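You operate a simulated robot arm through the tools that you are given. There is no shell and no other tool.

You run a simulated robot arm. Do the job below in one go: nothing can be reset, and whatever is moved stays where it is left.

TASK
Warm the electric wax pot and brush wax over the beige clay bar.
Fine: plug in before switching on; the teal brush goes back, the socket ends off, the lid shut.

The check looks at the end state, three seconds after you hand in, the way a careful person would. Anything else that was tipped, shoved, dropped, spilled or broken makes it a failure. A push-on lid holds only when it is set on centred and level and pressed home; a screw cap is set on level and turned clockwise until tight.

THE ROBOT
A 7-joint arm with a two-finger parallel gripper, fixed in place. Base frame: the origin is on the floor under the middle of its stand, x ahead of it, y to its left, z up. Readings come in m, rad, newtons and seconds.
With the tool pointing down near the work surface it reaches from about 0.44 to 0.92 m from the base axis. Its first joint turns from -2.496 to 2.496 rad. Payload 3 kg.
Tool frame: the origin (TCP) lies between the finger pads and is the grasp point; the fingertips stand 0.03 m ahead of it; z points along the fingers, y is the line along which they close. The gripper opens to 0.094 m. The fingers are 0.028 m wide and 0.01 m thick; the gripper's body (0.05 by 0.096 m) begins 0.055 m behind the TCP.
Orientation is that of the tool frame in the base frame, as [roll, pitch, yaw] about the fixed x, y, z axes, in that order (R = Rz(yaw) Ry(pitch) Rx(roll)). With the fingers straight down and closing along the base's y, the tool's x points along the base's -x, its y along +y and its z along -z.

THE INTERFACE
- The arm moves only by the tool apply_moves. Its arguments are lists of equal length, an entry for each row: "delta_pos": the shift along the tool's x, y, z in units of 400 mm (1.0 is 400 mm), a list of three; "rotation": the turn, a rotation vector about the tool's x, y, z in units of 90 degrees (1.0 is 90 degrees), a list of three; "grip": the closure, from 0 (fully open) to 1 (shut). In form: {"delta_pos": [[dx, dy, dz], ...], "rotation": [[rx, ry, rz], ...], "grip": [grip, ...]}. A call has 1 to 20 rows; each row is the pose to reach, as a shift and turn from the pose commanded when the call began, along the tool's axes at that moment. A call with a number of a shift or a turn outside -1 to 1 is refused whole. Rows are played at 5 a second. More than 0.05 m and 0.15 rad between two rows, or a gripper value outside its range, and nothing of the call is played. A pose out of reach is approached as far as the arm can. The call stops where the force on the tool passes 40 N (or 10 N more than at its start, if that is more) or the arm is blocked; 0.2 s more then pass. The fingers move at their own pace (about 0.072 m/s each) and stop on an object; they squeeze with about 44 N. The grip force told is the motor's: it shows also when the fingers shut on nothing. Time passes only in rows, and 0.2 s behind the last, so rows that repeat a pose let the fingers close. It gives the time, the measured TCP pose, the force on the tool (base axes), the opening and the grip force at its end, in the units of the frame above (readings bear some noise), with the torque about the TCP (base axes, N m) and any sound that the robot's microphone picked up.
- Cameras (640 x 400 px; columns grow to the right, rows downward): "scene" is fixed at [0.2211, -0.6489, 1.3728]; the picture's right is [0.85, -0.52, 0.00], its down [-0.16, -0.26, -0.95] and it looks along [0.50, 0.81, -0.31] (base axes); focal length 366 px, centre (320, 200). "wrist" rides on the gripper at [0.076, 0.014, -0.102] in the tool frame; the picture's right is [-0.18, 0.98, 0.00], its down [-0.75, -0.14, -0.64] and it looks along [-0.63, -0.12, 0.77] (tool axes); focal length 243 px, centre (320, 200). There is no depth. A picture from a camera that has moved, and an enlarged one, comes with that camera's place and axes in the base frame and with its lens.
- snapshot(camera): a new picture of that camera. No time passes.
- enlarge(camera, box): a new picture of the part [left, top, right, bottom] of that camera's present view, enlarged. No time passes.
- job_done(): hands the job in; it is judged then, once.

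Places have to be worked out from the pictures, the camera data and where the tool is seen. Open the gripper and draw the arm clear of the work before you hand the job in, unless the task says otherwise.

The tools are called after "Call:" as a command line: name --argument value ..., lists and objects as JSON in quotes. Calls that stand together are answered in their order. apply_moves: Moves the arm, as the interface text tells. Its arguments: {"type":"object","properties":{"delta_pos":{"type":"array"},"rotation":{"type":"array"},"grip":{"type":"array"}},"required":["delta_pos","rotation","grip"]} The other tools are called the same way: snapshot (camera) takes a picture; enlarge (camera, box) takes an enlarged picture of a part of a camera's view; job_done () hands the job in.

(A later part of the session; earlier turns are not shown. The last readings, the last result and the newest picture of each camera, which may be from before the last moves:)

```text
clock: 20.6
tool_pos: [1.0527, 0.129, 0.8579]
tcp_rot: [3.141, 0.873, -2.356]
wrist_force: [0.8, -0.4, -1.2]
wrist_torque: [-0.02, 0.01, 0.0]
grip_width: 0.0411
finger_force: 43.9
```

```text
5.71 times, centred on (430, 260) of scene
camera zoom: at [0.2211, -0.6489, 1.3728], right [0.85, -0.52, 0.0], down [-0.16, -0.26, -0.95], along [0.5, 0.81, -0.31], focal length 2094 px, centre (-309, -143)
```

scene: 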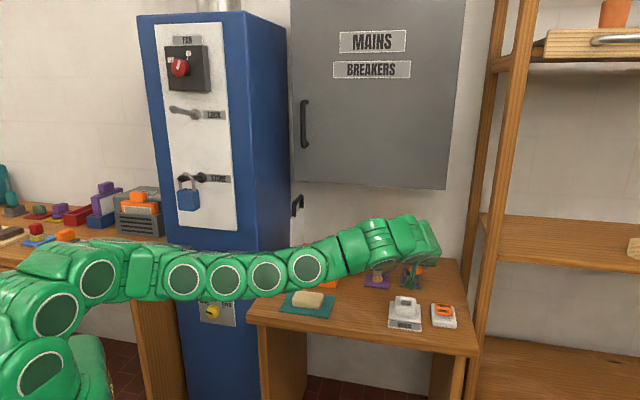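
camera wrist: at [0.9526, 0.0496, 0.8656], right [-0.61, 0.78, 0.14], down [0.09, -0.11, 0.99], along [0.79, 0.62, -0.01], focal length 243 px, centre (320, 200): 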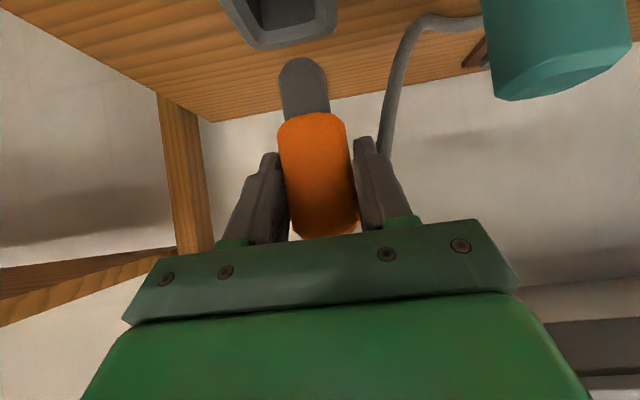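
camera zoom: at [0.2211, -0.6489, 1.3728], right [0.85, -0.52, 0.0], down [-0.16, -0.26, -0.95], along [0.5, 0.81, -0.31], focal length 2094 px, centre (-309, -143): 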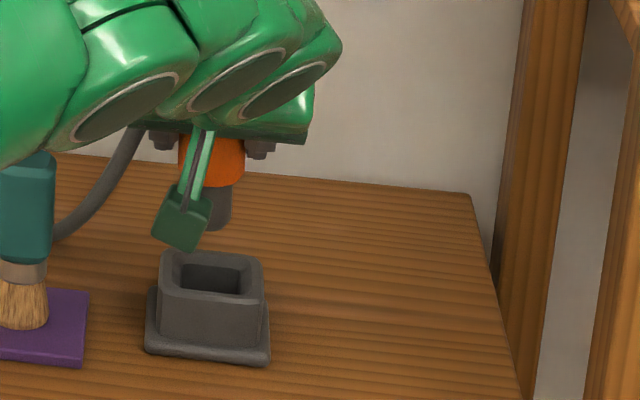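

The pin block is about 4 mm left of the holder's centre in this view. I'll shift that much to the right and lower 6 cm into the holder.

Call:
apply_moves --delta_pos '[[0, -0.0106, 0], [0.0192, -0.0106, 0.0161], [0.0383, -0.0106, 0.0321], [0.0575, -0.0106, 0.0482], [0.0767, -0.0106, 0.0642], [0.0958, -0.0106, 0.0802], [0.111, -0.0106, 0.093]]' --rotation '[[0, 0, 0], [0, 0, 0], [0, 0, 0], [0, 0, 0], [0, 0, 0], [0, 0, 0], [0, 0, 0]]' --grip '[1, 1, 1, 1, 1, 1, 1]'

Call:
snapshot --camera "wrist"

Call:
enlarge --camera "scene" --box '[400, 225, 460, 295]'

```text
clock: 22.2
tool_pos: [1.0564, 0.1251, 0.8061]
tcp_rot: [-3.141, 0.871, -2.359]
wrist_force: [0.3, -0.3, -1.5]
wrist_torque: [0.05, 0.0, 0.02]
grip_width: 0.0408
finger_force: 44.2
out of reach, approached as far as the arm can: row 4, 7
```

```text
taken
camera wrist: at [0.9539, 0.0447, 0.8139], right [-0.61, 0.78, 0.14], down [0.09, -0.11, 0.99], along [0.79, 0.62, -0.01], focal length 243 px, centre (320, 200)
```

wrist: 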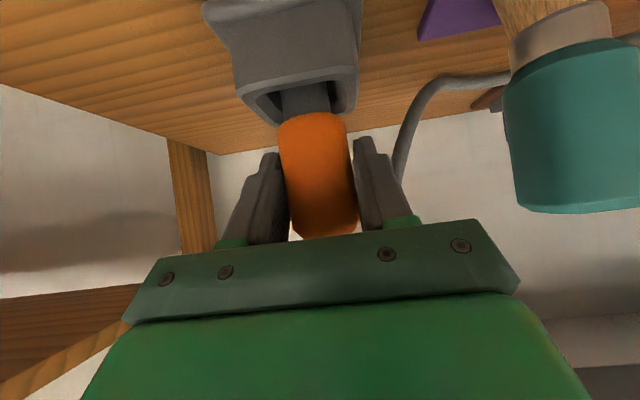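

```text
5.71 times, centred on (430, 260) of scene
camera zoom: at [0.2211, -0.6489, 1.3728], right [0.85, -0.52, 0.0], down [-0.16, -0.26, -0.95], along [0.5, 0.81, -0.31], focal length 2094 px, centre (-309, -143)
```

zoom: 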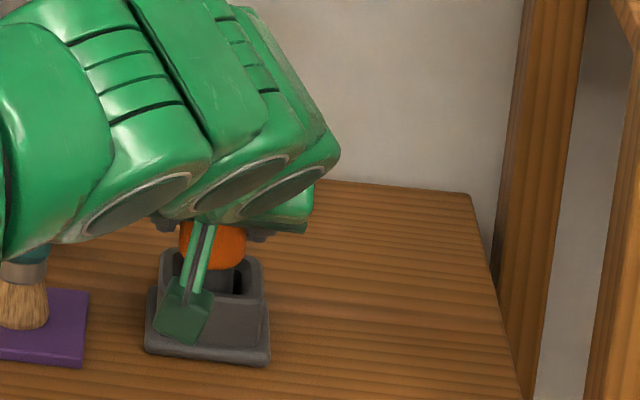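

The pin is inside the holder and about 9 mm above seating. I'll lower the remaining bit.

Call:
apply_moves --delta_pos '[[0.006, 0, 0.0045], [0.0125, 0, 0.009], [0.0185, 0, 0.013]]' --rotation '[[0, 0, 0], [0, 0, 0], [0, 0, 0]]' --grip '[1, 1, 1]'

Call:
snapshot --camera "wrist"

```text
clock: 23.0
tool_pos: [1.0547, 0.1249, 0.7972]
tcp_rot: [-3.14, 0.874, -2.355]
wrist_force: [0.5, 0.0, -1.1]
wrist_torque: [0.02, 0.02, 0.03]
grip_width: 0.0412
finger_force: 43.9
```

```text
taken
camera wrist: at [0.9535, 0.0448, 0.8063], right [-0.61, 0.78, 0.14], down [0.09, -0.1, 0.99], along [0.79, 0.62, -0.01], focal length 243 px, centre (320, 200)
```

wrist: 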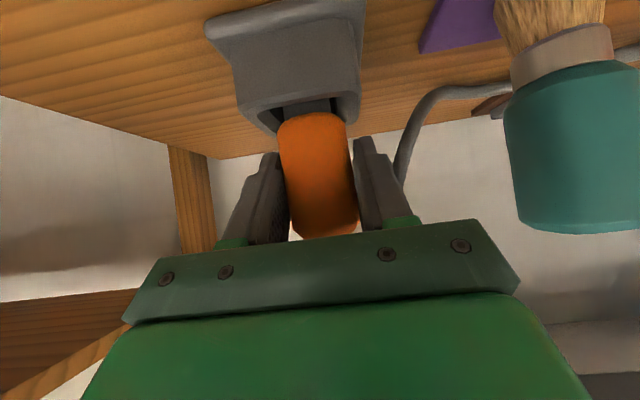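

It's back at the original seated height with negligible force. I'm opening to 6.5 cm and backing straight out 15 cm.

Call:
apply_moves --delta_pos '[[0, 0, 0], [0, 0, 0], [0, 0, 0], [0, 0, -0.05], [0, 0, -0.12], [0, 0, -0.2], [0, 0, -0.28], [0, 0, -0.375]]' --rotation '[[0, 0, 0], [0, 0, 0], [0, 0, 0], [0, 0, 0], [0, 0, 0], [0, 0, 0], [0, 0, 0], [0, 0, 0]]' --grip '[0.31, 0.31, 0.31, 0.31, 0.31, 0.31, 0.31, 0.31]'

Call:
snapshot --camera "wrist"

Call:
snapshot --camera "scene"

```text
clock: 24.8
tool_pos: [0.973, 0.0434, 0.897]
tcp_rot: [-3.141, 0.873, -2.356]
wrist_force: [-1.7, 0.4, -0.2]
wrist_torque: [0.01, -0.01, -0.03]
grip_width: 0.065
finger_force: 0.1
```

```text
taken
camera wrist: at [0.8721, -0.0373, 0.9045], right [-0.61, 0.78, 0.14], down [0.09, -0.11, 0.99], along [0.79, 0.62, -0.01], focal length 243 px, centre (320, 200)
```

wrist: 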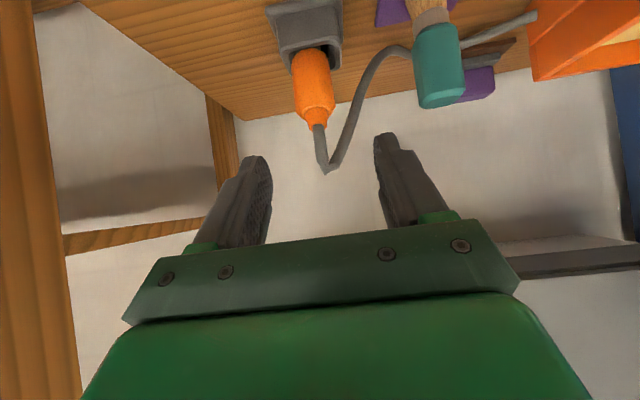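

```text
taken
```

scene: 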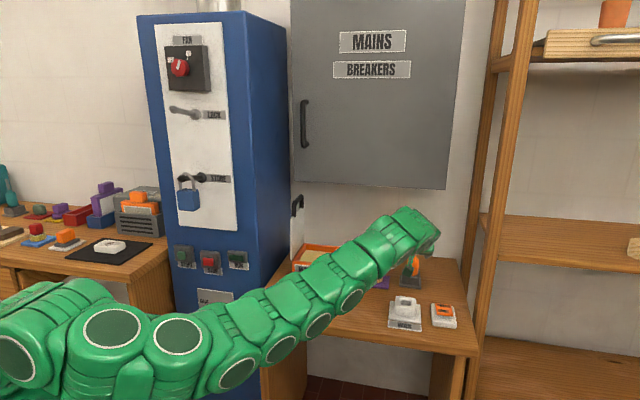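

The plug is back upright in its holder and nothing was disturbed. However, the elbow has sagged low in front of the table, so I'll go back up to the upright tool pose in stages to restore a safer posture.

Call:
apply_moves --delta_pos '[[-0.0105, 0.0232, -0.0584], [-0.021, 0.0463, -0.1167], [-0.0314, 0.0695, -0.1751], [-0.0419, 0.0926, -0.2334], [-0.0524, 0.1158, -0.2918]]' --rotation '[[0, 0.0556, 0], [0, 0.1112, 0], [0, 0.1667, 0], [0, 0.2223, 0], [0, 0.2779, 0]]' --grip '[0, 0, 0, 0, 0]'

Call:
snapshot --camera "scene"

```text
clock: 26.0
tool_pos: [0.8862, 0.0219, 0.9866]
tcp_rot: [3.141, 0.438, -2.359]
wrist_force: [0.2, -0.5, 0.3]
wrist_torque: [0.0, 0.01, 0.01]
grip_width: 0.0939
finger_force: 0.0
```

```text
taken
```

scene: 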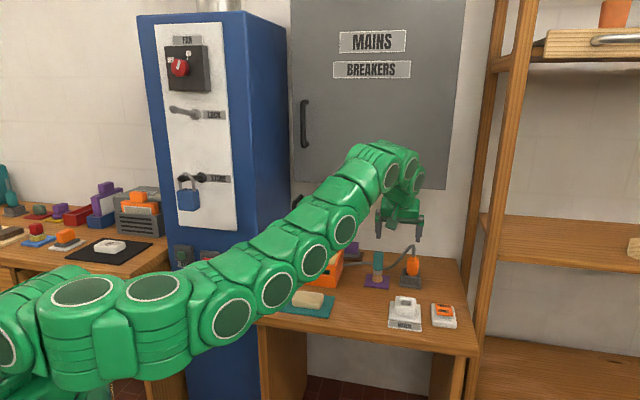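

The arm is clear of everything. I'll continue to the upright tool pose.

Call:
apply_moves --delta_pos '[[-0.0384, 0.0226, -0.0436], [-0.0768, 0.0452, -0.0872], [-0.1152, 0.0678, -0.1308], [-0.1536, 0.0904, -0.1744], [-0.192, 0.113, -0.218]]' --rotation '[[0, 0.0556, 0], [0, 0.1112, 0], [0, 0.1667, 0], [0, 0.2223, 0], [0, 0.2779, 0]]' --grip '[0, 0, 0, 0, 0]'

Call:
snapshot --camera "scene"

```text
clock: 27.2
tool_pos: [0.8564, 0.0748, 1.066]
tcp_rot: [3.139, 0.027, -2.356]
wrist_force: [0.4, 1.6, -0.2]
wrist_torque: [-0.12, -0.03, -0.02]
grip_width: 0.094
finger_force: 0.1
out of reach, approached as far as the arm can: row 5
```

```text
taken
```

scene: 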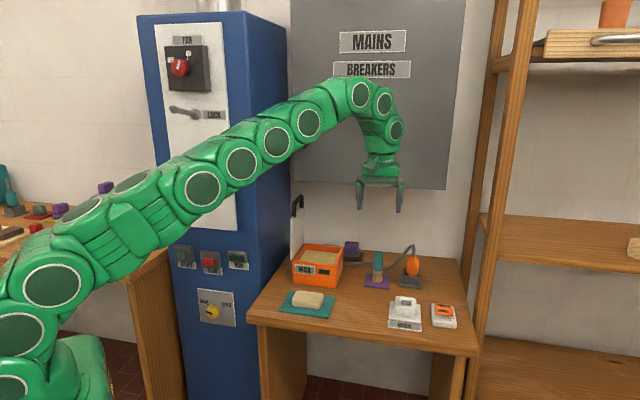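

The elbow is high again and all the objects look undisturbed. I'll take wrist pictures from here to re-measure the plug and check the brush.

Call:
snapshot --camera "wrist"

Call:
enlarge --camera "wrist" --box '[200, 60, 400, 220]'

Call:
enlarge --camera "scene" --box '[360, 230, 450, 300]'

```text
taken
camera wrist: at [0.7889, 0.0273, 1.1656], right [-0.57, 0.82, 0.01], down [0.62, 0.42, 0.66], along [0.54, 0.38, -0.75], focal length 243 px, centre (320, 200)
```

wrist: 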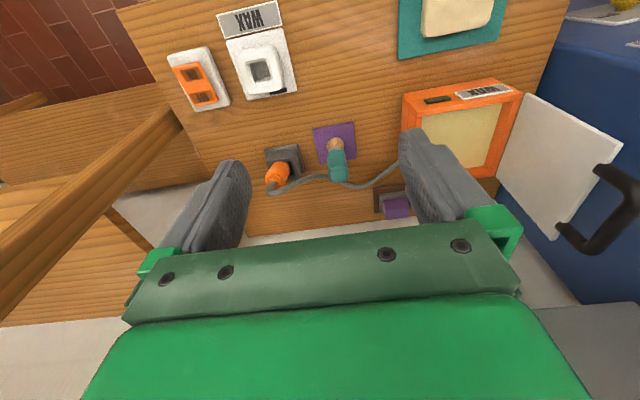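

```text
2.50 times, centred on (300, 140) of wrist
camera zoom: at [0.7889, 0.0273, 1.1656], right [-0.57, 0.82, 0.01], down [0.62, 0.42, 0.66], along [0.54, 0.38, -0.75], focal length 606 px, centre (370, 350)
```

zoom: 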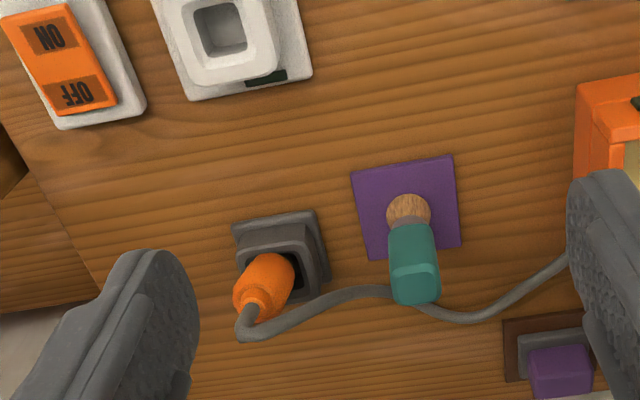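

```text
5.71 times, centred on (405, 265) of scene
camera zoom: at [0.2211, -0.6489, 1.3728], right [0.85, -0.52, 0.0], down [-0.16, -0.26, -0.95], along [0.5, 0.81, -0.31], focal length 2094 px, centre (-166, -171)
```

zoom: 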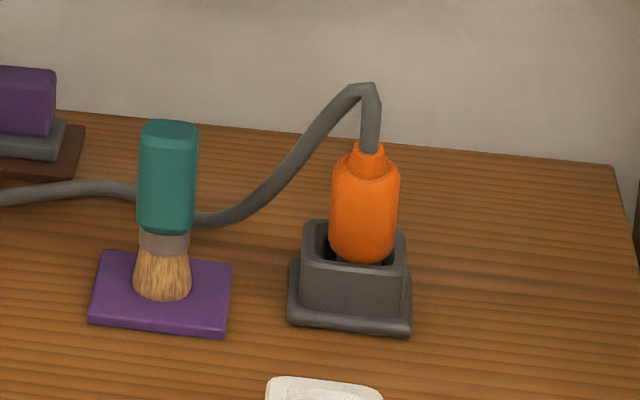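

This shows the plug now leaning about 15–18° towards the front in its loose holder: body centre near (1.058,0.118,0.777), top near (1.044,0.105,0.834). I'll go to a new pre-grasp with a near-radial tool (heading 10°, tilt 52°), grip it there, and straighten it in the air.

Call:
apply_moves --delta_pos '[[-0.016, -0.011, 0.0438], [-0.032, -0.0219, 0.0877], [-0.048, -0.0329, 0.1315], [-0.064, -0.0439, 0.1753], [-0.08, -0.0549, 0.2192], [-0.096, -0.0658, 0.263], [-0.112, -0.0768, 0.3068], [-0.128, -0.0878, 0.3506], [-0.144, -0.0987, 0.3945], [-0.16, -0.1097, 0.4383]]' --rotation '[[0.0181, -0.0543, 0.0358], [0.0362, -0.1085, 0.0717], [0.0542, -0.1628, 0.1075], [0.0723, -0.217, 0.1433], [0.0904, -0.2713, 0.1792], [0.1085, -0.3255, 0.215], [0.1266, -0.3798, 0.2508], [0.1446, -0.434, 0.2866], [0.1627, -0.4883, 0.3225], [0.1808, -0.5425, 0.3583]]' --grip '[0, 0, 0, 0, 0, 0.1, 0.2, 0.31, 0.31, 0.31]'

Call:
snapshot --camera "wrist"

Call:
snapshot --camera "scene"

```text
clock: 29.4
tool_pos: [0.9321, 0.087, 0.8901]
tcp_rot: [-3.117, 0.886, -2.95]
wrist_force: [0.0, -1.0, -0.1]
wrist_torque: [0.0, 0.02, 0.01]
grip_width: 0.065
finger_force: 0.0
```

```text
taken
camera wrist: at [0.802, 0.0786, 0.8969], right [-0.06, 0.99, 0.13], down [0.0, -0.13, 0.99], along [1.0, 0.06, 0.0], focal length 243 px, centre (320, 200)
```

wrist: 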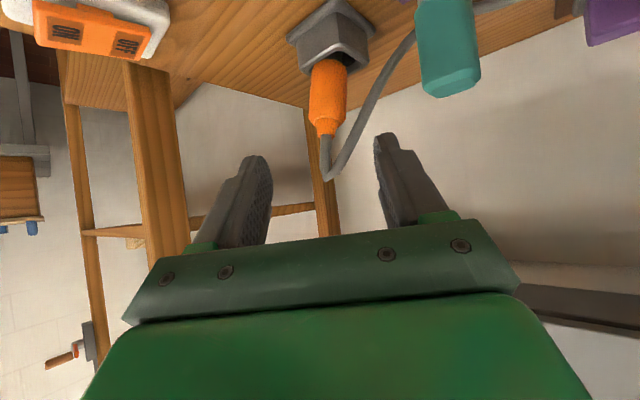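

```text
taken
```

scene: 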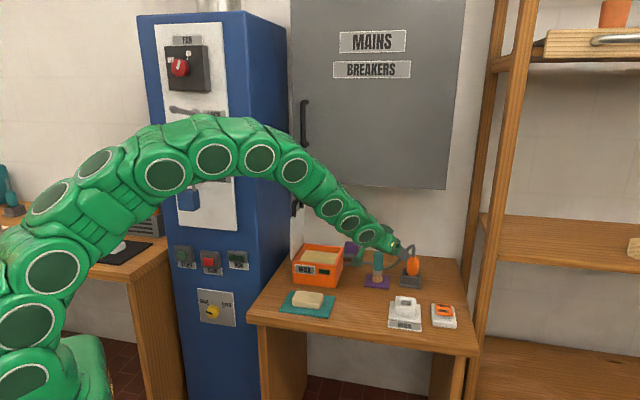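

The elbow is high and natural in this posture. The plug leans towards -y and sits about 8 mm to the tool's +y side, so I'll correct that and approach three quarters of the way.

Call:
apply_moves --delta_pos '[[-0.01, 0.01, 0.04], [-0.02, 0.0198, 0.09], [-0.02, 0.0198, 0.14], [-0.02, 0.0198, 0.19], [-0.02, 0.0198, 0.24], [-0.02, 0.0198, 0.28]]' --rotation '[[0, 0, 0], [0, 0, 0], [0, 0, 0], [0, 0, 0], [0, 0, 0], [0, 0, 0]]' --grip '[0.27, 0.27, 0.27, 0.27, 0.27, 0.27]'

Call:
snapshot --camera "wrist"

Call:
enlarge --camera "scene" --box '[370, 220, 450, 295]'

```text
clock: 30.8
tool_pos: [1.019, 0.1108, 0.8259]
tcp_rot: [-3.115, 0.886, -2.95]
wrist_force: [0.0, -1.0, -0.2]
wrist_torque: [0.01, 0.0, -0.01]
grip_width: 0.0684
finger_force: 0.1
```

```text
taken
camera wrist: at [0.8899, 0.1023, 0.8323], right [-0.06, 0.99, 0.13], down [0.0, -0.13, 0.99], along [1.0, 0.06, 0.0], focal length 243 px, centre (320, 200)
```

wrist: 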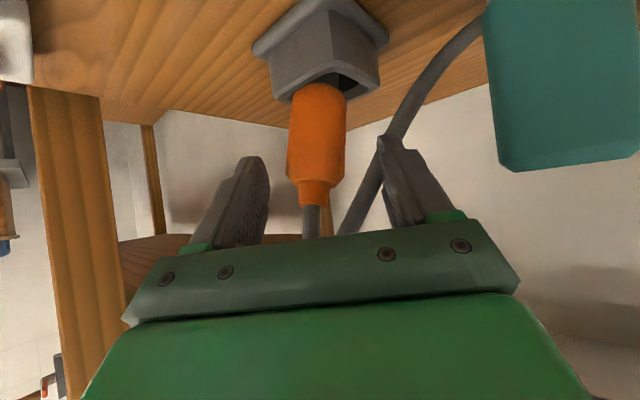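

```text
5.33 times, centred on (410, 258) of scene
camera zoom: at [0.2211, -0.6489, 1.3728], right [0.85, -0.52, 0.0], down [-0.16, -0.26, -0.95], along [0.5, 0.81, -0.31], focal length 1954 px, centre (-160, -107)
```

zoom: 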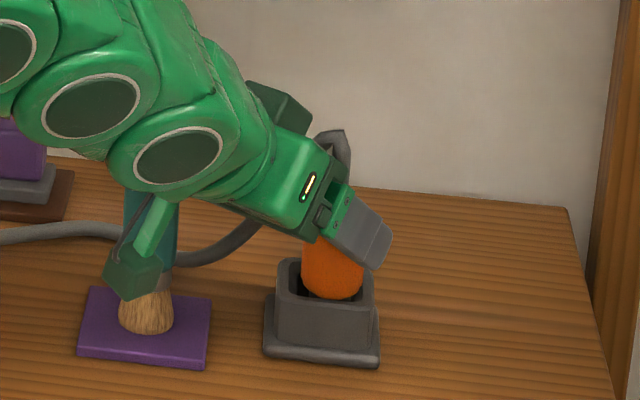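

The plug lies right on the tool's centre line and the brush is clear of the gripper by about 3 cm. I'll advance the last 4 cm and close.

Call:
apply_moves --delta_pos '[[0, 0, 0.035], [0, 0, 0.07], [0, 0, 0.098], [0, 0, 0.098], [0, 0, 0.098], [0, 0, 0.098], [0, 0, 0.098], [0, 0, 0.098]]' --rotation '[[0, 0, 0], [0, 0, 0], [0, 0, 0], [0, 0, 0], [0, 0, 0], [0, 0, 0], [0, 0, 0], [0, 0, 0]]' --grip '[0.27, 0.27, 0.27, 0.27, 0.5, 1, 1, 1]'

Call:
snapshot --camera "wrist"

Call:
enlarge --camera "scene" --box '[370, 220, 450, 295]'

```text
clock: 32.6
tool_pos: [1.0507, 0.1166, 0.8031]
tcp_rot: [-3.117, 0.886, -2.948]
wrist_force: [1.3, 9.6, 7.4]
wrist_torque: [0.53, -0.02, 0.0]
grip_width: 0.0407
finger_force: 44.0
```

```text
taken
camera wrist: at [0.9216, 0.1077, 0.8083], right [-0.06, 0.99, 0.13], down [0.0, -0.13, 0.99], along [1.0, 0.06, 0.01], focal length 243 px, centre (320, 200)
```

wrist: 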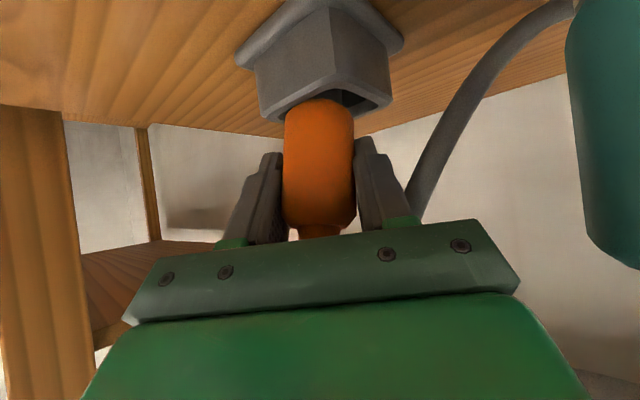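

```text
5.33 times, centred on (410, 258) of scene
camera zoom: at [0.2211, -0.6489, 1.3728], right [0.85, -0.52, 0.0], down [-0.16, -0.26, -0.95], along [0.5, 0.81, -0.31], focal length 1954 px, centre (-160, -107)
```

zoom: 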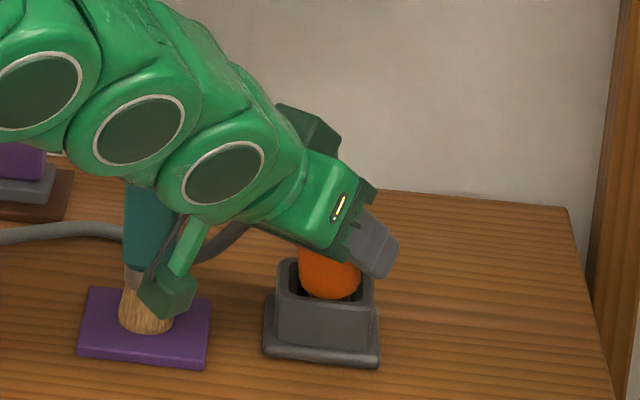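

The plug is gripped again at 41 mm, with about 10 N of side load from straightening it in the holder. I'm now lifting straight up 7 cm.

Call:
apply_moves --delta_pos '[[-0.0194, -0.0004, -0.0158], [-0.0387, -0.0008, -0.0316], [-0.0581, -0.0012, -0.0474], [-0.0775, -0.0016, -0.0632], [-0.0968, -0.0019, -0.079], [-0.1162, -0.0023, -0.0948], [-0.1356, -0.0027, -0.1106]]' --rotation '[[0, 0, 0], [0, 0, 0], [0, 0, 0], [0, 0, 0], [0, 0, 0], [0, 0, 0], [0, 0, 0]]' --grip '[1, 1, 1, 1, 1, 1, 1]'

Call:
snapshot --camera "wrist"

Call:
enlarge --camera "scene" --box '[370, 210, 460, 295]'

```text
clock: 34.2
tool_pos: [1.0519, 0.1171, 0.8706]
tcp_rot: [-3.118, 0.886, -2.952]
wrist_force: [-0.3, -0.5, -0.9]
wrist_torque: [0.0, -0.01, 0.02]
grip_width: 0.0393
finger_force: 44.0
```

```text
taken
camera wrist: at [0.9221, 0.1079, 0.877], right [-0.06, 0.99, 0.13], down [0.0, -0.13, 0.99], along [1.0, 0.06, 0.0], focal length 243 px, centre (320, 200)
```

wrist: 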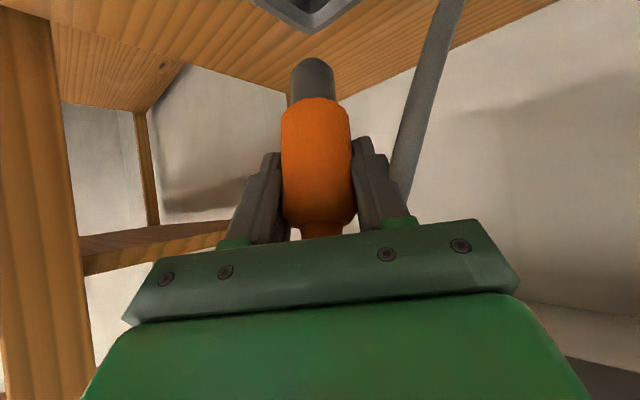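

```text
4.71 times, centred on (415, 252) of scene
camera zoom: at [0.2211, -0.6489, 1.3728], right [0.85, -0.52, 0.0], down [-0.16, -0.26, -0.95], along [0.5, 0.81, -0.31], focal length 1724 px, centre (-127, -47)
```

zoom: 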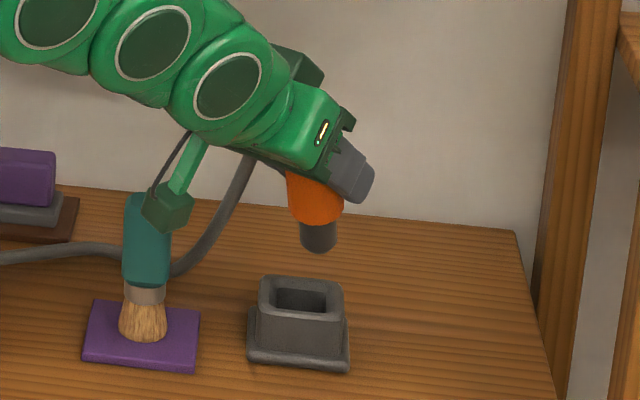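

The plug is free again. I'll zoom in from both cameras to measure how much it leans in the grip.

Call:
enlarge --camera "scene" --box '[415, 235, 455, 270]'

Call:
enlarge --camera "wrist" --box '[240, 40, 400, 245]'

```text
11.43 times, centred on (435, 252) of scene
camera zoom: at [0.2211, -0.6489, 1.3728], right [0.85, -0.52, 0.0], down [-0.16, -0.26, -0.95], along [0.5, 0.81, -0.31], focal length 4187 px, centre (-994, -400)
```

zoom: 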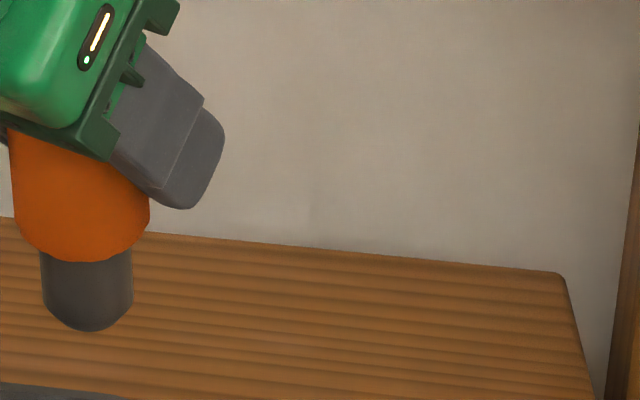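

```text
1.95 times, centred on (320, 142) of wrist
camera zoom: at [0.9221, 0.1079, 0.877], right [-0.06, 0.99, 0.13], down [0.0, -0.13, 0.99], along [1.0, 0.06, 0.0], focal length 473 px, centre (320, 312)
```

zoom: 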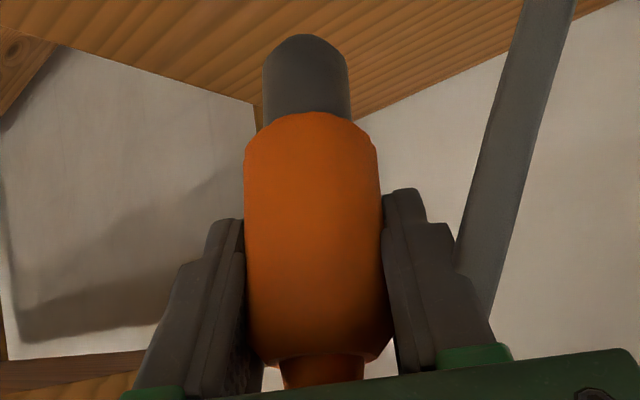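

Both views agree that the plug leans about 17° in the grip (top towards the robot), and that the pin block is round, so yaw doesn't matter. I'll move above the socket while tilting the tool back by that angle so the plug hangs vertical.

Call:
apply_moves --delta_pos '[[0.0272, -0.0265, -0.0373], [0.0545, -0.053, -0.0746], [0.0817, -0.0795, -0.1119], [0.1089, -0.106, -0.1493], [0.1361, -0.1325, -0.1866], [0.1634, -0.159, -0.2239], [0.1906, -0.1855, -0.2612], [0.2178, -0.212, -0.2985]]' --rotation '[[0, 0, 0], [0.0032, 0.0272, -0.0046], [0.0064, 0.0545, -0.0092], [0.0096, 0.0817, -0.0138], [0.0129, 0.1089, -0.0184], [0.0161, 0.1361, -0.023], [0.0193, 0.1634, -0.0276], [0.0225, 0.1906, -0.0322]]' --grip '[1, 1, 1, 1, 1, 1, 1, 1]'

Call:
snapshot --camera "wrist"

Call:
snapshot --camera "scene"

Call:
enlarge --camera "scene" --box '[350, 230, 450, 330]'

```text
clock: 36.0
tool_pos: [0.9203, 0.007, 0.8794]
tcp_rot: [-3.05, 0.584, -2.905]
wrist_force: [0.3, -0.4, -1.2]
wrist_torque: [-0.01, -0.01, 0.02]
grip_width: 0.0386
finger_force: 43.5
```

```text
taken
camera wrist: at [0.7977, 0.0007, 0.9217], right [-0.03, 1.0, 0.03], down [0.28, -0.02, 0.96], along [0.96, 0.04, -0.28], focal length 243 px, centre (320, 200)
```

wrist: 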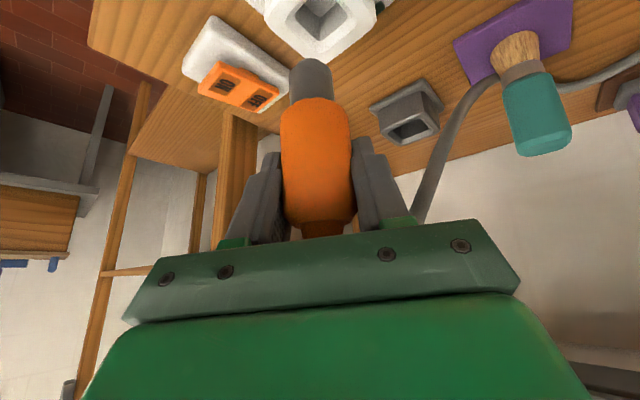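

```text
taken
```

scene: 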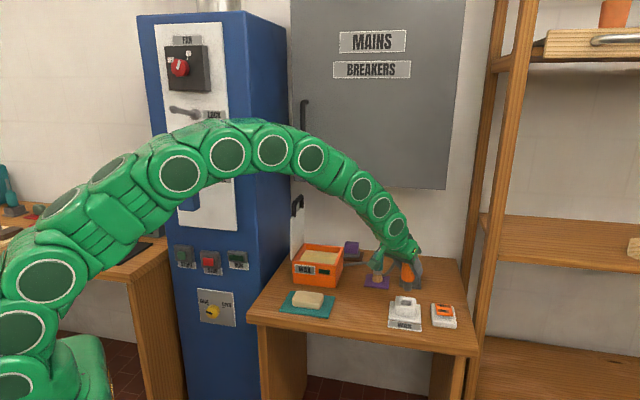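

```text
4.00 times, centred on (400, 280) of scene
camera zoom: at [0.2211, -0.6489, 1.3728], right [0.85, -0.52, 0.0], down [-0.16, -0.26, -0.95], along [0.5, 0.81, -0.31], focal length 1466 px, centre (0, -120)
```

zoom: 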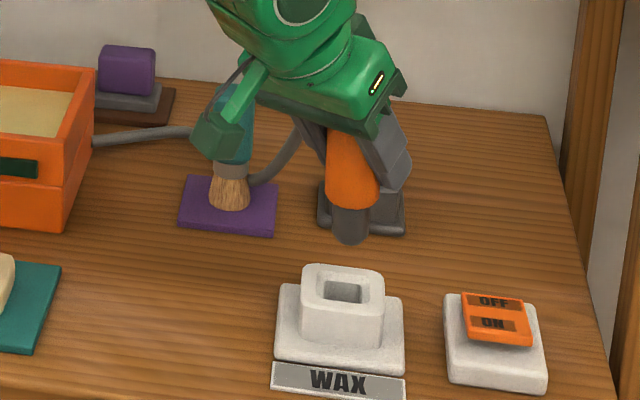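

The plug now hangs vertical over the socket, with the pin end triangulated at (0.920,0.003,0.799) against the hole at (0.921,0.008). I'll shift 5 mm in y, lower 3 cm, and check the alignment.

Call:
apply_moves --delta_pos '[[-0.005, 0.0115, 0], [0.008, 0.014, 0.0216], [0.022, 0.0155, 0.0432], [0.036, 0.0173, 0.0648]]' --rotation '[[0, 0, 0], [0, 0, 0], [0, 0, 0], [0, 0, 0]]' --grip '[1, 1, 1, 1]'

Call:
enlarge --camera "wrist" --box '[240, 0, 400, 120]'

Call:
enlarge --camera "scene" --box '[380, 265, 440, 315]'

```text
clock: 37.0
tool_pos: [0.9209, 0.0117, 0.85]
tcp_rot: [-3.053, 0.582, -2.903]
wrist_force: [0.1, 0.1, -0.2]
wrist_torque: [0.0, -0.01, 0.01]
grip_width: 0.0389
finger_force: 44.0
```

```text
3.33 times, centred on (320, 60) of wrist
camera zoom: at [0.7987, 0.006, 0.8925], right [-0.03, 1.0, 0.03], down [0.28, -0.02, 0.96], along [0.96, 0.04, -0.28], focal length 809 px, centre (320, 667)
```

zoom: 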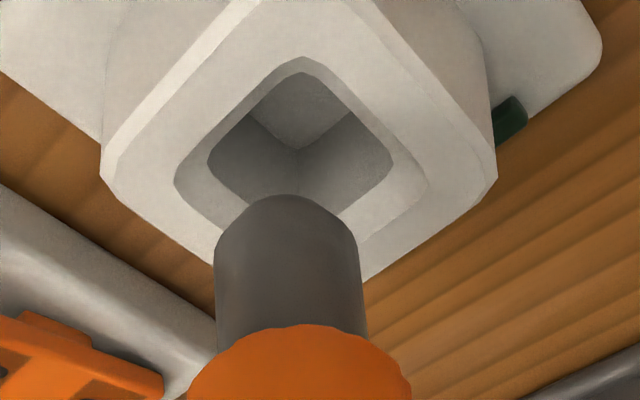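

```text
8.00 times, centred on (410, 290) of scene
camera zoom: at [0.2211, -0.6489, 1.3728], right [0.85, -0.52, 0.0], down [-0.16, -0.26, -0.95], along [0.5, 0.81, -0.31], focal length 2931 px, centre (-400, -520)
```

zoom: 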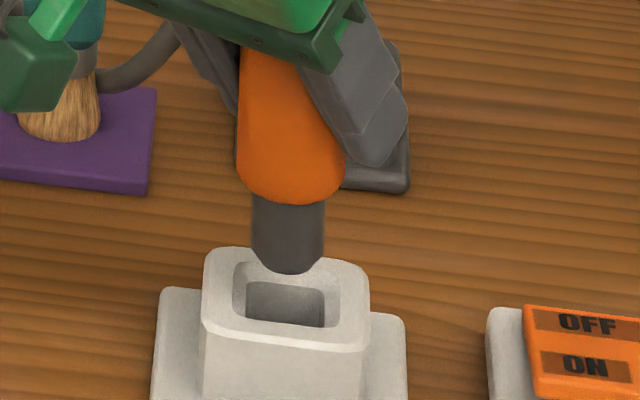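

The scene view shows the pin centred on the hole, while the wrist view shows it about 2.5 mm low in y. I'll nudge that and lower 2 cm into the chamfer.

Call:
apply_moves --delta_pos '[[-0.0013, 0.0062, 0.0003], [0.0076, 0.0074, 0.0144], [0.0165, 0.0086, 0.0285], [0.0253, 0.0098, 0.0425]]' --rotation '[[0, 0, 0], [0, 0, 0], [0, 0, 0], [0, 0, 0]]' --grip '[1, 1, 1, 1]'

Call:
enlarge --camera "wrist" --box '[240, 0, 400, 120]'

Call:
enlarge --camera "scene" --box '[380, 265, 440, 315]'

```text
clock: 38.0
tool_pos: [0.9233, 0.0146, 0.8302]
tcp_rot: [-3.051, 0.582, -2.905]
wrist_force: [0.6, 0.5, -1.1]
wrist_torque: [-0.04, 0.01, -0.01]
grip_width: 0.0385
finger_force: 44.0
```

```text
3.33 times, centred on (320, 60) of wrist
camera zoom: at [0.8001, 0.008, 0.8731], right [-0.03, 1.0, 0.03], down [0.28, -0.02, 0.96], along [0.96, 0.04, -0.28], focal length 809 px, centre (320, 667)
```

zoom: 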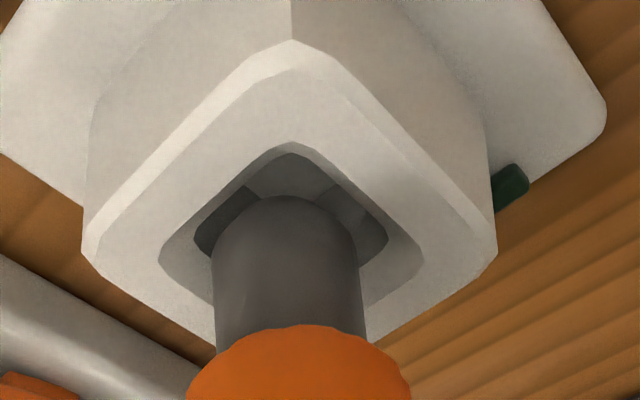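

```text
8.00 times, centred on (410, 290) of scene
camera zoom: at [0.2211, -0.6489, 1.3728], right [0.85, -0.52, 0.0], down [-0.16, -0.26, -0.95], along [0.5, 0.81, -0.31], focal length 2931 px, centre (-400, -520)
```

zoom: 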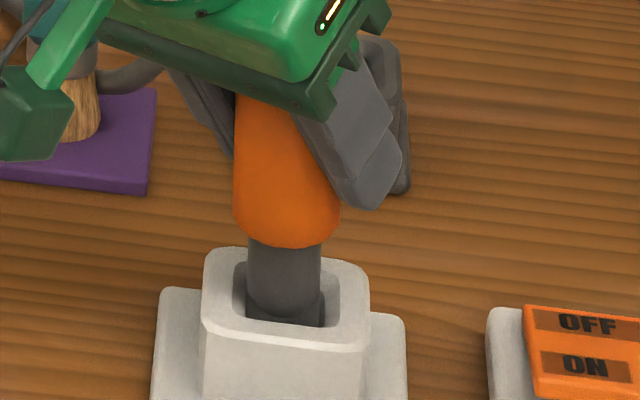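

The pin is entering the hole within about 1 mm of centre and the force is still negligible. I'll lower a further 2 cm.

Call:
apply_moves --delta_pos '[[0.0069, 0.0015, 0.0104], [0.0138, 0.0025, 0.0208], [0.0207, 0.0035, 0.0312], [0.0276, 0.0045, 0.0415]]' --rotation '[[0, 0, 0], [0, 0, 0], [0, 0, 0], [0, 0, 0]]' --grip '[1, 1, 1, 1]'

Call:
enlarge --camera "wrist" --box '[240, 0, 400, 120]'

Call:
enlarge --camera "scene" --box '[380, 265, 440, 315]'

```text
clock: 39.0
tool_pos: [0.9225, 0.0148, 0.813]
tcp_rot: [-3.051, 0.585, -2.903]
wrist_force: [15.3, 11.1, 17.5]
wrist_torque: [0.54, -0.79, 0.05]
grip_width: 0.0382
finger_force: 44.5
```

```text
3.33 times, centred on (320, 60) of wrist
camera zoom: at [0.8005, 0.0088, 0.8546], right [-0.03, 1.0, 0.03], down [0.28, -0.02, 0.96], along [0.96, 0.04, -0.28], focal length 809 px, centre (320, 667)
```

zoom: 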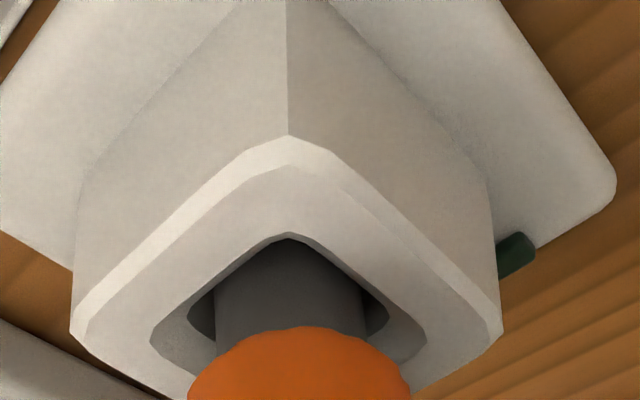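

```text
8.00 times, centred on (410, 290) of scene
camera zoom: at [0.2211, -0.6489, 1.3728], right [0.85, -0.52, 0.0], down [-0.16, -0.26, -0.95], along [0.5, 0.81, -0.31], focal length 2931 px, centre (-400, -520)
```

zoom: 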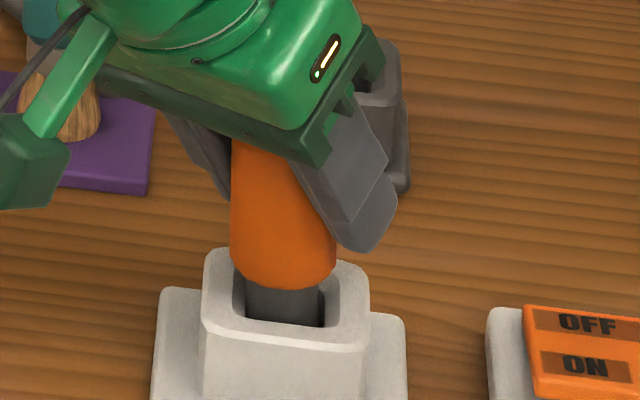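

There's a side load of (15,11) N, meaning the pin rubs the front wall of the hole, and the plug is still about 15 mm above seated. I'll ease about 2 mm back along that direction and read the force.

Call:
apply_moves --delta_pos '[[-0.0043, 0.0027, 0.0026], [-0.0043, 0.0027, 0.0026]]' --rotation '[[0, 0, 0], [0, 0, 0]]' --grip '[1, 1]'

```text
clock: 39.6
tool_pos: [0.9233, 0.0151, 0.8096]
tcp_rot: [-3.053, 0.581, -2.904]
wrist_force: [4.3, 4.8, 2.3]
wrist_torque: [0.25, -0.25, -0.02]
grip_width: 0.0387
finger_force: 44.2
```

The side load dropped to about 6 N. I'll ease a touch more and keep lowering towards the seat.

Call:
apply_moves --delta_pos '[[-0.0004, 0.002, 0.0026], [0.0045, 0.0028, 0.0105], [0.0095, 0.0034, 0.0184], [0.0145, 0.004, 0.0262]]' --rotation '[[0, 0, 0], [0, 0, 0], [0, 0, 0], [0, 0, 0]]' --grip '[1, 1, 1, 1]'

Call:
enlarge --camera "scene" --box '[380, 265, 440, 315]'

```text
clock: 40.6
tool_pos: [0.9249, 0.0165, 0.8039]
tcp_rot: [-3.051, 0.584, -2.902]
wrist_force: [-16.4, -1.7, 11.9]
wrist_torque: [0.12, 0.96, 0.01]
grip_width: 0.0384
finger_force: 44.4
stopped in row 4: the force on the tool passed its limit at 48 N (the readings are from after the stop); the commanded pose is now the measured one
```

```text
8.00 times, centred on (410, 290) of scene
camera zoom: at [0.2211, -0.6489, 1.3728], right [0.85, -0.52, 0.0], down [-0.16, -0.26, -0.95], along [0.5, 0.81, -0.31], focal length 2931 px, centre (-400, -520)
```

zoom: 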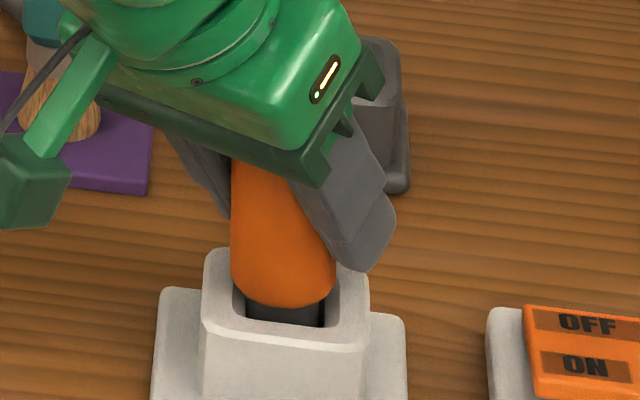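

It stopped at 48 N with the plug about 7 mm above the rim, now loaded the opposite way (-16 N in x). I'll look closely from the wrist before adjusting.

Call:
enlarge --camera "wrist" --box '[230, 30, 410, 240]'

Call:
enlarge --camera "scene" --box '[395, 280, 430, 310]'

```text
1.90 times, centred on (320, 135) of wrist
camera zoom: at [0.8025, 0.0101, 0.8457], right [-0.03, 1.0, 0.03], down [0.28, -0.02, 0.96], along [0.96, 0.04, -0.28], focal length 462 px, centre (320, 324)
```

zoom: 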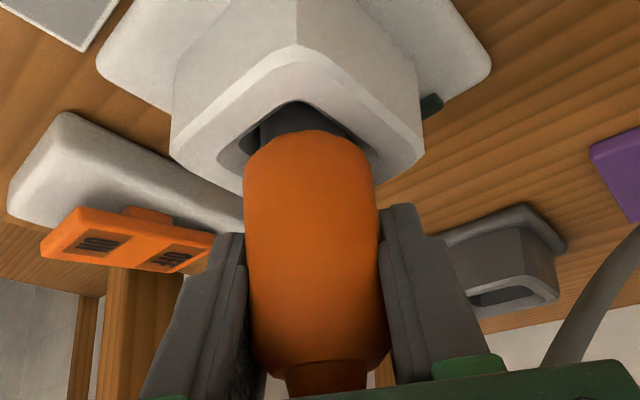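

```text
13.33 times, centred on (412, 295) of scene
camera zoom: at [0.2211, -0.6489, 1.3728], right [0.85, -0.52, 0.0], down [-0.16, -0.26, -0.95], along [0.5, 0.81, -0.31], focal length 4885 px, centre (-913, -1067)
```

zoom: 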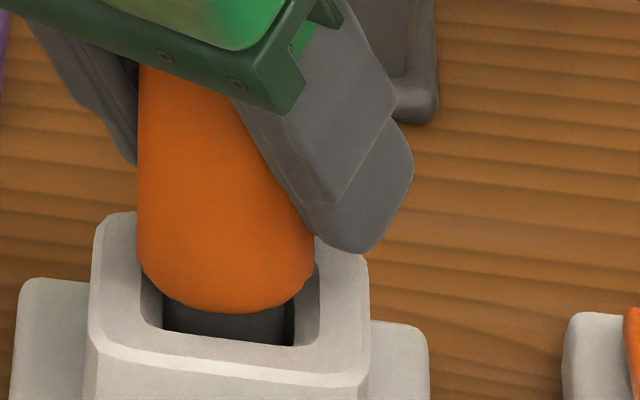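

The finger plates are tilted 4.4° from my earlier correction, so the plug leans towards +y and jams. I'll lift 4 mm and level the plates, pivoting around the hole.

Call:
apply_moves --delta_pos '[[-0.0055, -0.0008, -0.0083], [-0.0048, -0.0045, -0.0083], [-0.0042, -0.0082, -0.0084], [-0.0035, -0.0118, -0.0085], [-0.0035, -0.0118, -0.0085]]' --rotation '[[0, 0, 0], [-0.0135, 0.0002, 0.0089], [-0.027, 0.0005, 0.0179], [-0.0405, 0.0007, 0.0268], [-0.0405, 0.0007, 0.0268]]' --grip '[1, 1, 1, 1, 1]'

Call:
enlarge --camera "scene" --box '[395, 280, 430, 310]'

Call:
enlarge --camera "wrist" --box '[230, 30, 410, 240]'

```text
clock: 41.8
tool_pos: [0.9268, 0.0108, 0.807]
tcp_rot: [3.139, 0.587, -2.953]
wrist_force: [0.0, -0.3, -0.4]
wrist_torque: [0.04, -0.01, 0.01]
grip_width: 0.0385
finger_force: 44.5
```

```text
13.33 times, centred on (412, 295) of scene
camera zoom: at [0.2211, -0.6489, 1.3728], right [0.85, -0.52, 0.0], down [-0.16, -0.26, -0.95], along [0.5, 0.81, -0.31], focal length 4885 px, centre (-913, -1067)
```

zoom: 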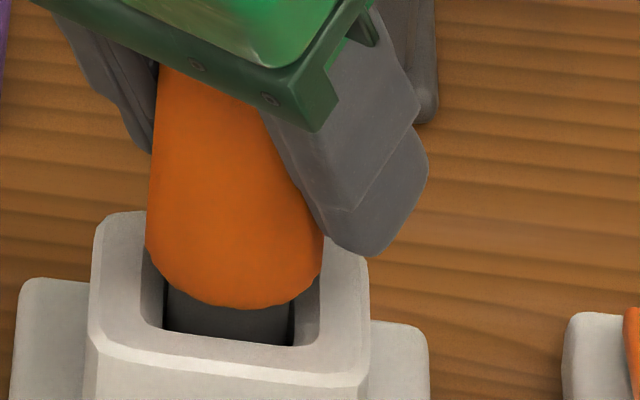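

```text
1.90 times, centred on (320, 135) of wrist
camera zoom: at [0.8039, 0.0023, 0.85], right [-0.03, 0.99, 0.1], down [0.29, -0.09, 0.95], along [0.96, 0.06, -0.29], focal length 462 px, centre (320, 324)
```

zoom: 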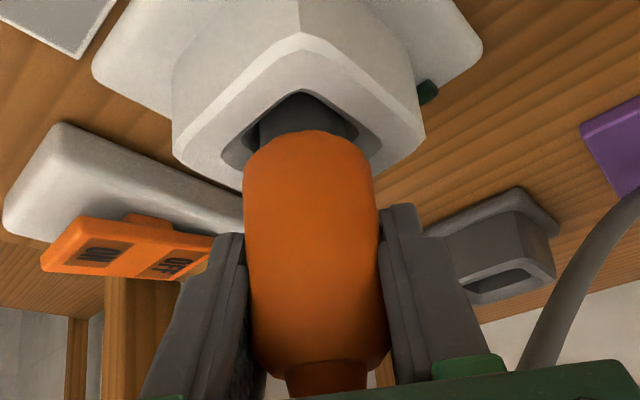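

All forces are now zero, and the plug is vertical and centred. I'll lower the last 11 mm to seat it.

Call:
apply_moves --delta_pos '[[0.0038, 0, 0.0057], [0.0076, 0, 0.0114], [0.0114, 0, 0.0172], [0.0152, 0, 0.0229]]' --rotation '[[0, 0, 0], [0, 0, 0], [0, 0, 0], [0, 0, 0]]' --grip '[1, 1, 1, 1]'

Call:
enlarge --camera "scene" --box '[395, 280, 430, 310]'

```text
clock: 42.5
tool_pos: [0.9265, 0.0111, 0.8026]
tcp_rot: [-3.142, 0.589, -2.952]
wrist_force: [-15.8, -1.5, 17.9]
wrist_torque: [-0.15, 1.0, 0.05]
grip_width: 0.0385
finger_force: 43.7
stopped in row 3: the force on the tool passed its limit at 43 N (the readings are from after the stop); the commanded pose is now the measured one
```

```text
13.33 times, centred on (412, 295) of scene
camera zoom: at [0.2211, -0.6489, 1.3728], right [0.85, -0.52, 0.0], down [-0.16, -0.26, -0.95], along [0.5, 0.81, -0.31], focal length 4885 px, centre (-913, -1067)
```

zoom: 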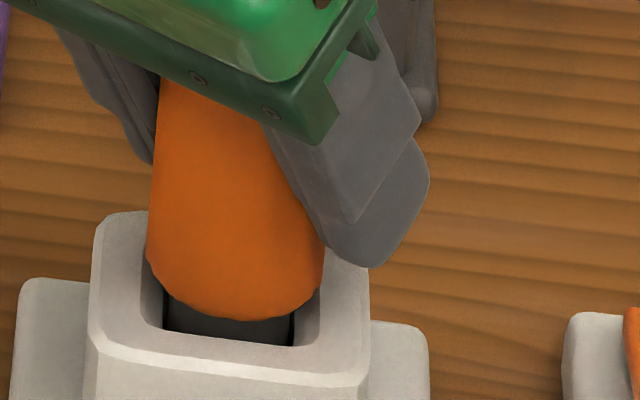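

It stopped at 43 N with the plug about 5 mm above the rim, pushed towards -x. I'll relax 1.5 mm in -x to see whether this is wall contact or the floor of the socket.

Call:
apply_moves --delta_pos '[[0.0031, 0.0007, -0.002], [0.0031, 0.0007, -0.002]]' --rotation '[[0, 0, 0], [0, 0, 0]]' --grip '[1, 1]'

```text
clock: 43.1
tool_pos: [0.9255, 0.0117, 0.8033]
tcp_rot: [3.141, 0.589, -2.953]
wrist_force: [5.0, -0.8, 8.1]
wrist_torque: [-0.12, -0.29, 0.03]
grip_width: 0.0382
finger_force: 43.9
```

The side load flipped sign while the height stayed at about 0.803, which suggests the pin is on the socket's floor. I'll press down gently another 3 mm to see how the vertical force responds.

Call:
apply_moves --delta_pos '[[0.001, 0, 0.002], [0.0022, 0, 0.0045], [0.0033, 0, 0.0068], [0.0033, 0, 0.0068]]' --rotation '[[0, 0, 0], [0, 0, 0], [0, 0, 0], [0, 0, 0]]' --grip '[1, 1, 1, 1]'

Call:
enlarge --camera "scene" --box '[395, 280, 430, 310]'

```text
clock: 43.8
tool_pos: [0.9265, 0.0126, 0.8032]
tcp_rot: [3.141, 0.591, -2.953]
wrist_force: [-7.2, -2.4, 13.5]
wrist_torque: [-0.15, 0.52, 0.05]
grip_width: 0.0383
finger_force: 43.9
stopped in row 3: the force on the tool passed its limit at 46 N (the readings are from after the stop); the commanded pose is now the measured one
```

```text
13.33 times, centred on (412, 295) of scene
camera zoom: at [0.2211, -0.6489, 1.3728], right [0.85, -0.52, 0.0], down [-0.16, -0.26, -0.95], along [0.5, 0.81, -0.31], focal length 4885 px, centre (-913, -1067)
```

zoom: 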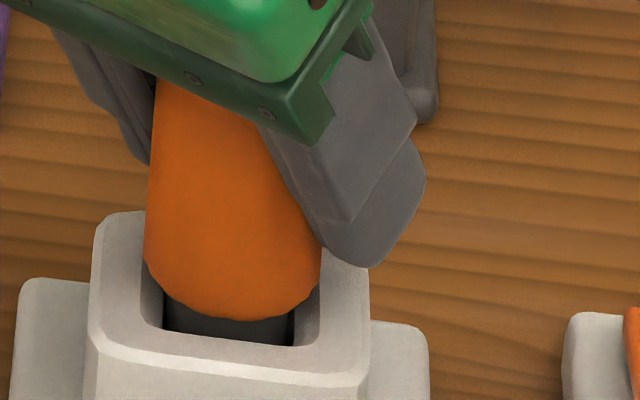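

Pressing only raised the force, with no movement (TCP 0.803, pin end about 0.723), so the plug is on the socket floor and fully seated. I'll open the fingers gently and back out along the tool axis.

Call:
apply_moves --delta_pos '[[0, 0, 0], [0, 0, 0], [0, 0, 0], [0, 0, -0.04], [0, 0, -0.1], [0, 0, -0.18], [0, 0, -0.26], [0, 0, -0.34]]' --rotation '[[0, 0, 0], [0, 0, 0], [0, 0, 0], [0, 0, 0], [0, 0, 0], [0, 0, 0], [0, 0, 0], [0, 0, 0]]' --grip '[0.5, 0.3, 0.25, 0.25, 0.25, 0.25, 0.25, 0.25]'

Call:
snapshot --camera "wrist"

Call:
enlarge --camera "scene" --box '[340, 220, 470, 340]'

```text
clock: 45.6
tool_pos: [0.8507, -0.0034, 0.9134]
tcp_rot: [3.139, 0.589, -2.953]
wrist_force: [-0.2, -0.8, -0.8]
wrist_torque: [0.0, -0.03, -0.01]
grip_width: 0.0704
finger_force: 0.0
```

```text
taken
camera wrist: at [0.729, -0.0109, 0.9565], right [-0.03, 0.99, 0.1], down [0.29, -0.09, 0.95], along [0.96, 0.06, -0.29], focal length 243 px, centre (320, 200)
```

wrist: 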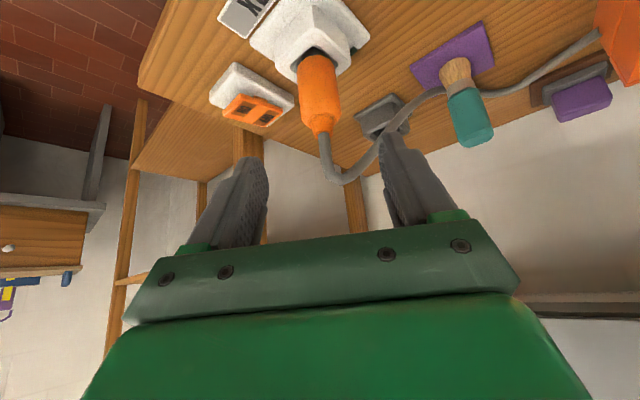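

```text
3.33 times, centred on (405, 280) of scene
camera zoom: at [0.2211, -0.6489, 1.3728], right [0.85, -0.52, 0.0], down [-0.16, -0.26, -0.95], along [0.5, 0.81, -0.31], focal length 1221 px, centre (37, -67)
```

zoom: 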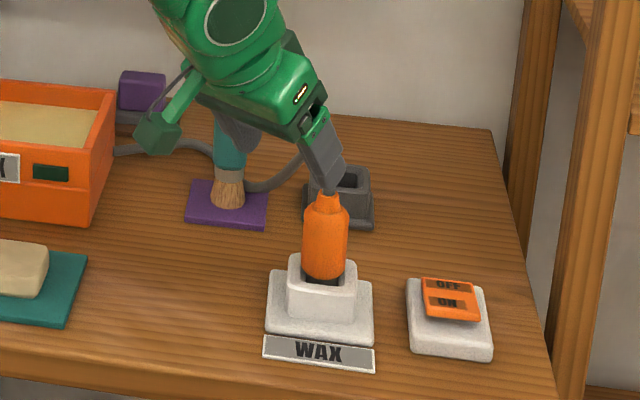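

The plug stands on its own in the socket. I'll zoom in to verify the seating and check that the brush and cable are fine.

Call:
enlarge --camera "scene" --box '[390, 270, 430, 310]'

Call:
enlarge --camera "wrist" --box '[260, 0, 520, 190]'

```text
10.00 times, centred on (410, 290) of scene
camera zoom: at [0.2211, -0.6489, 1.3728], right [0.85, -0.52, 0.0], down [-0.16, -0.26, -0.95], along [0.5, 0.81, -0.31], focal length 3664 px, centre (-580, -700)
```

zoom: 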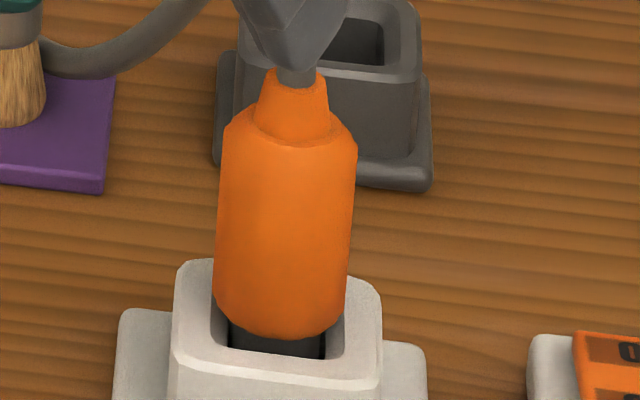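

```text
2.11 times, centred on (390, 95) of wrist
camera zoom: at [0.729, -0.0109, 0.9565], right [-0.03, 0.99, 0.1], down [0.29, -0.09, 0.95], along [0.96, 0.06, -0.29], focal length 511 px, centre (173, 421)
```

zoom: 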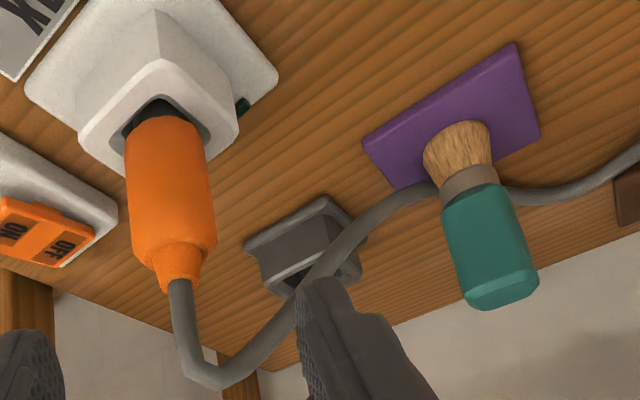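

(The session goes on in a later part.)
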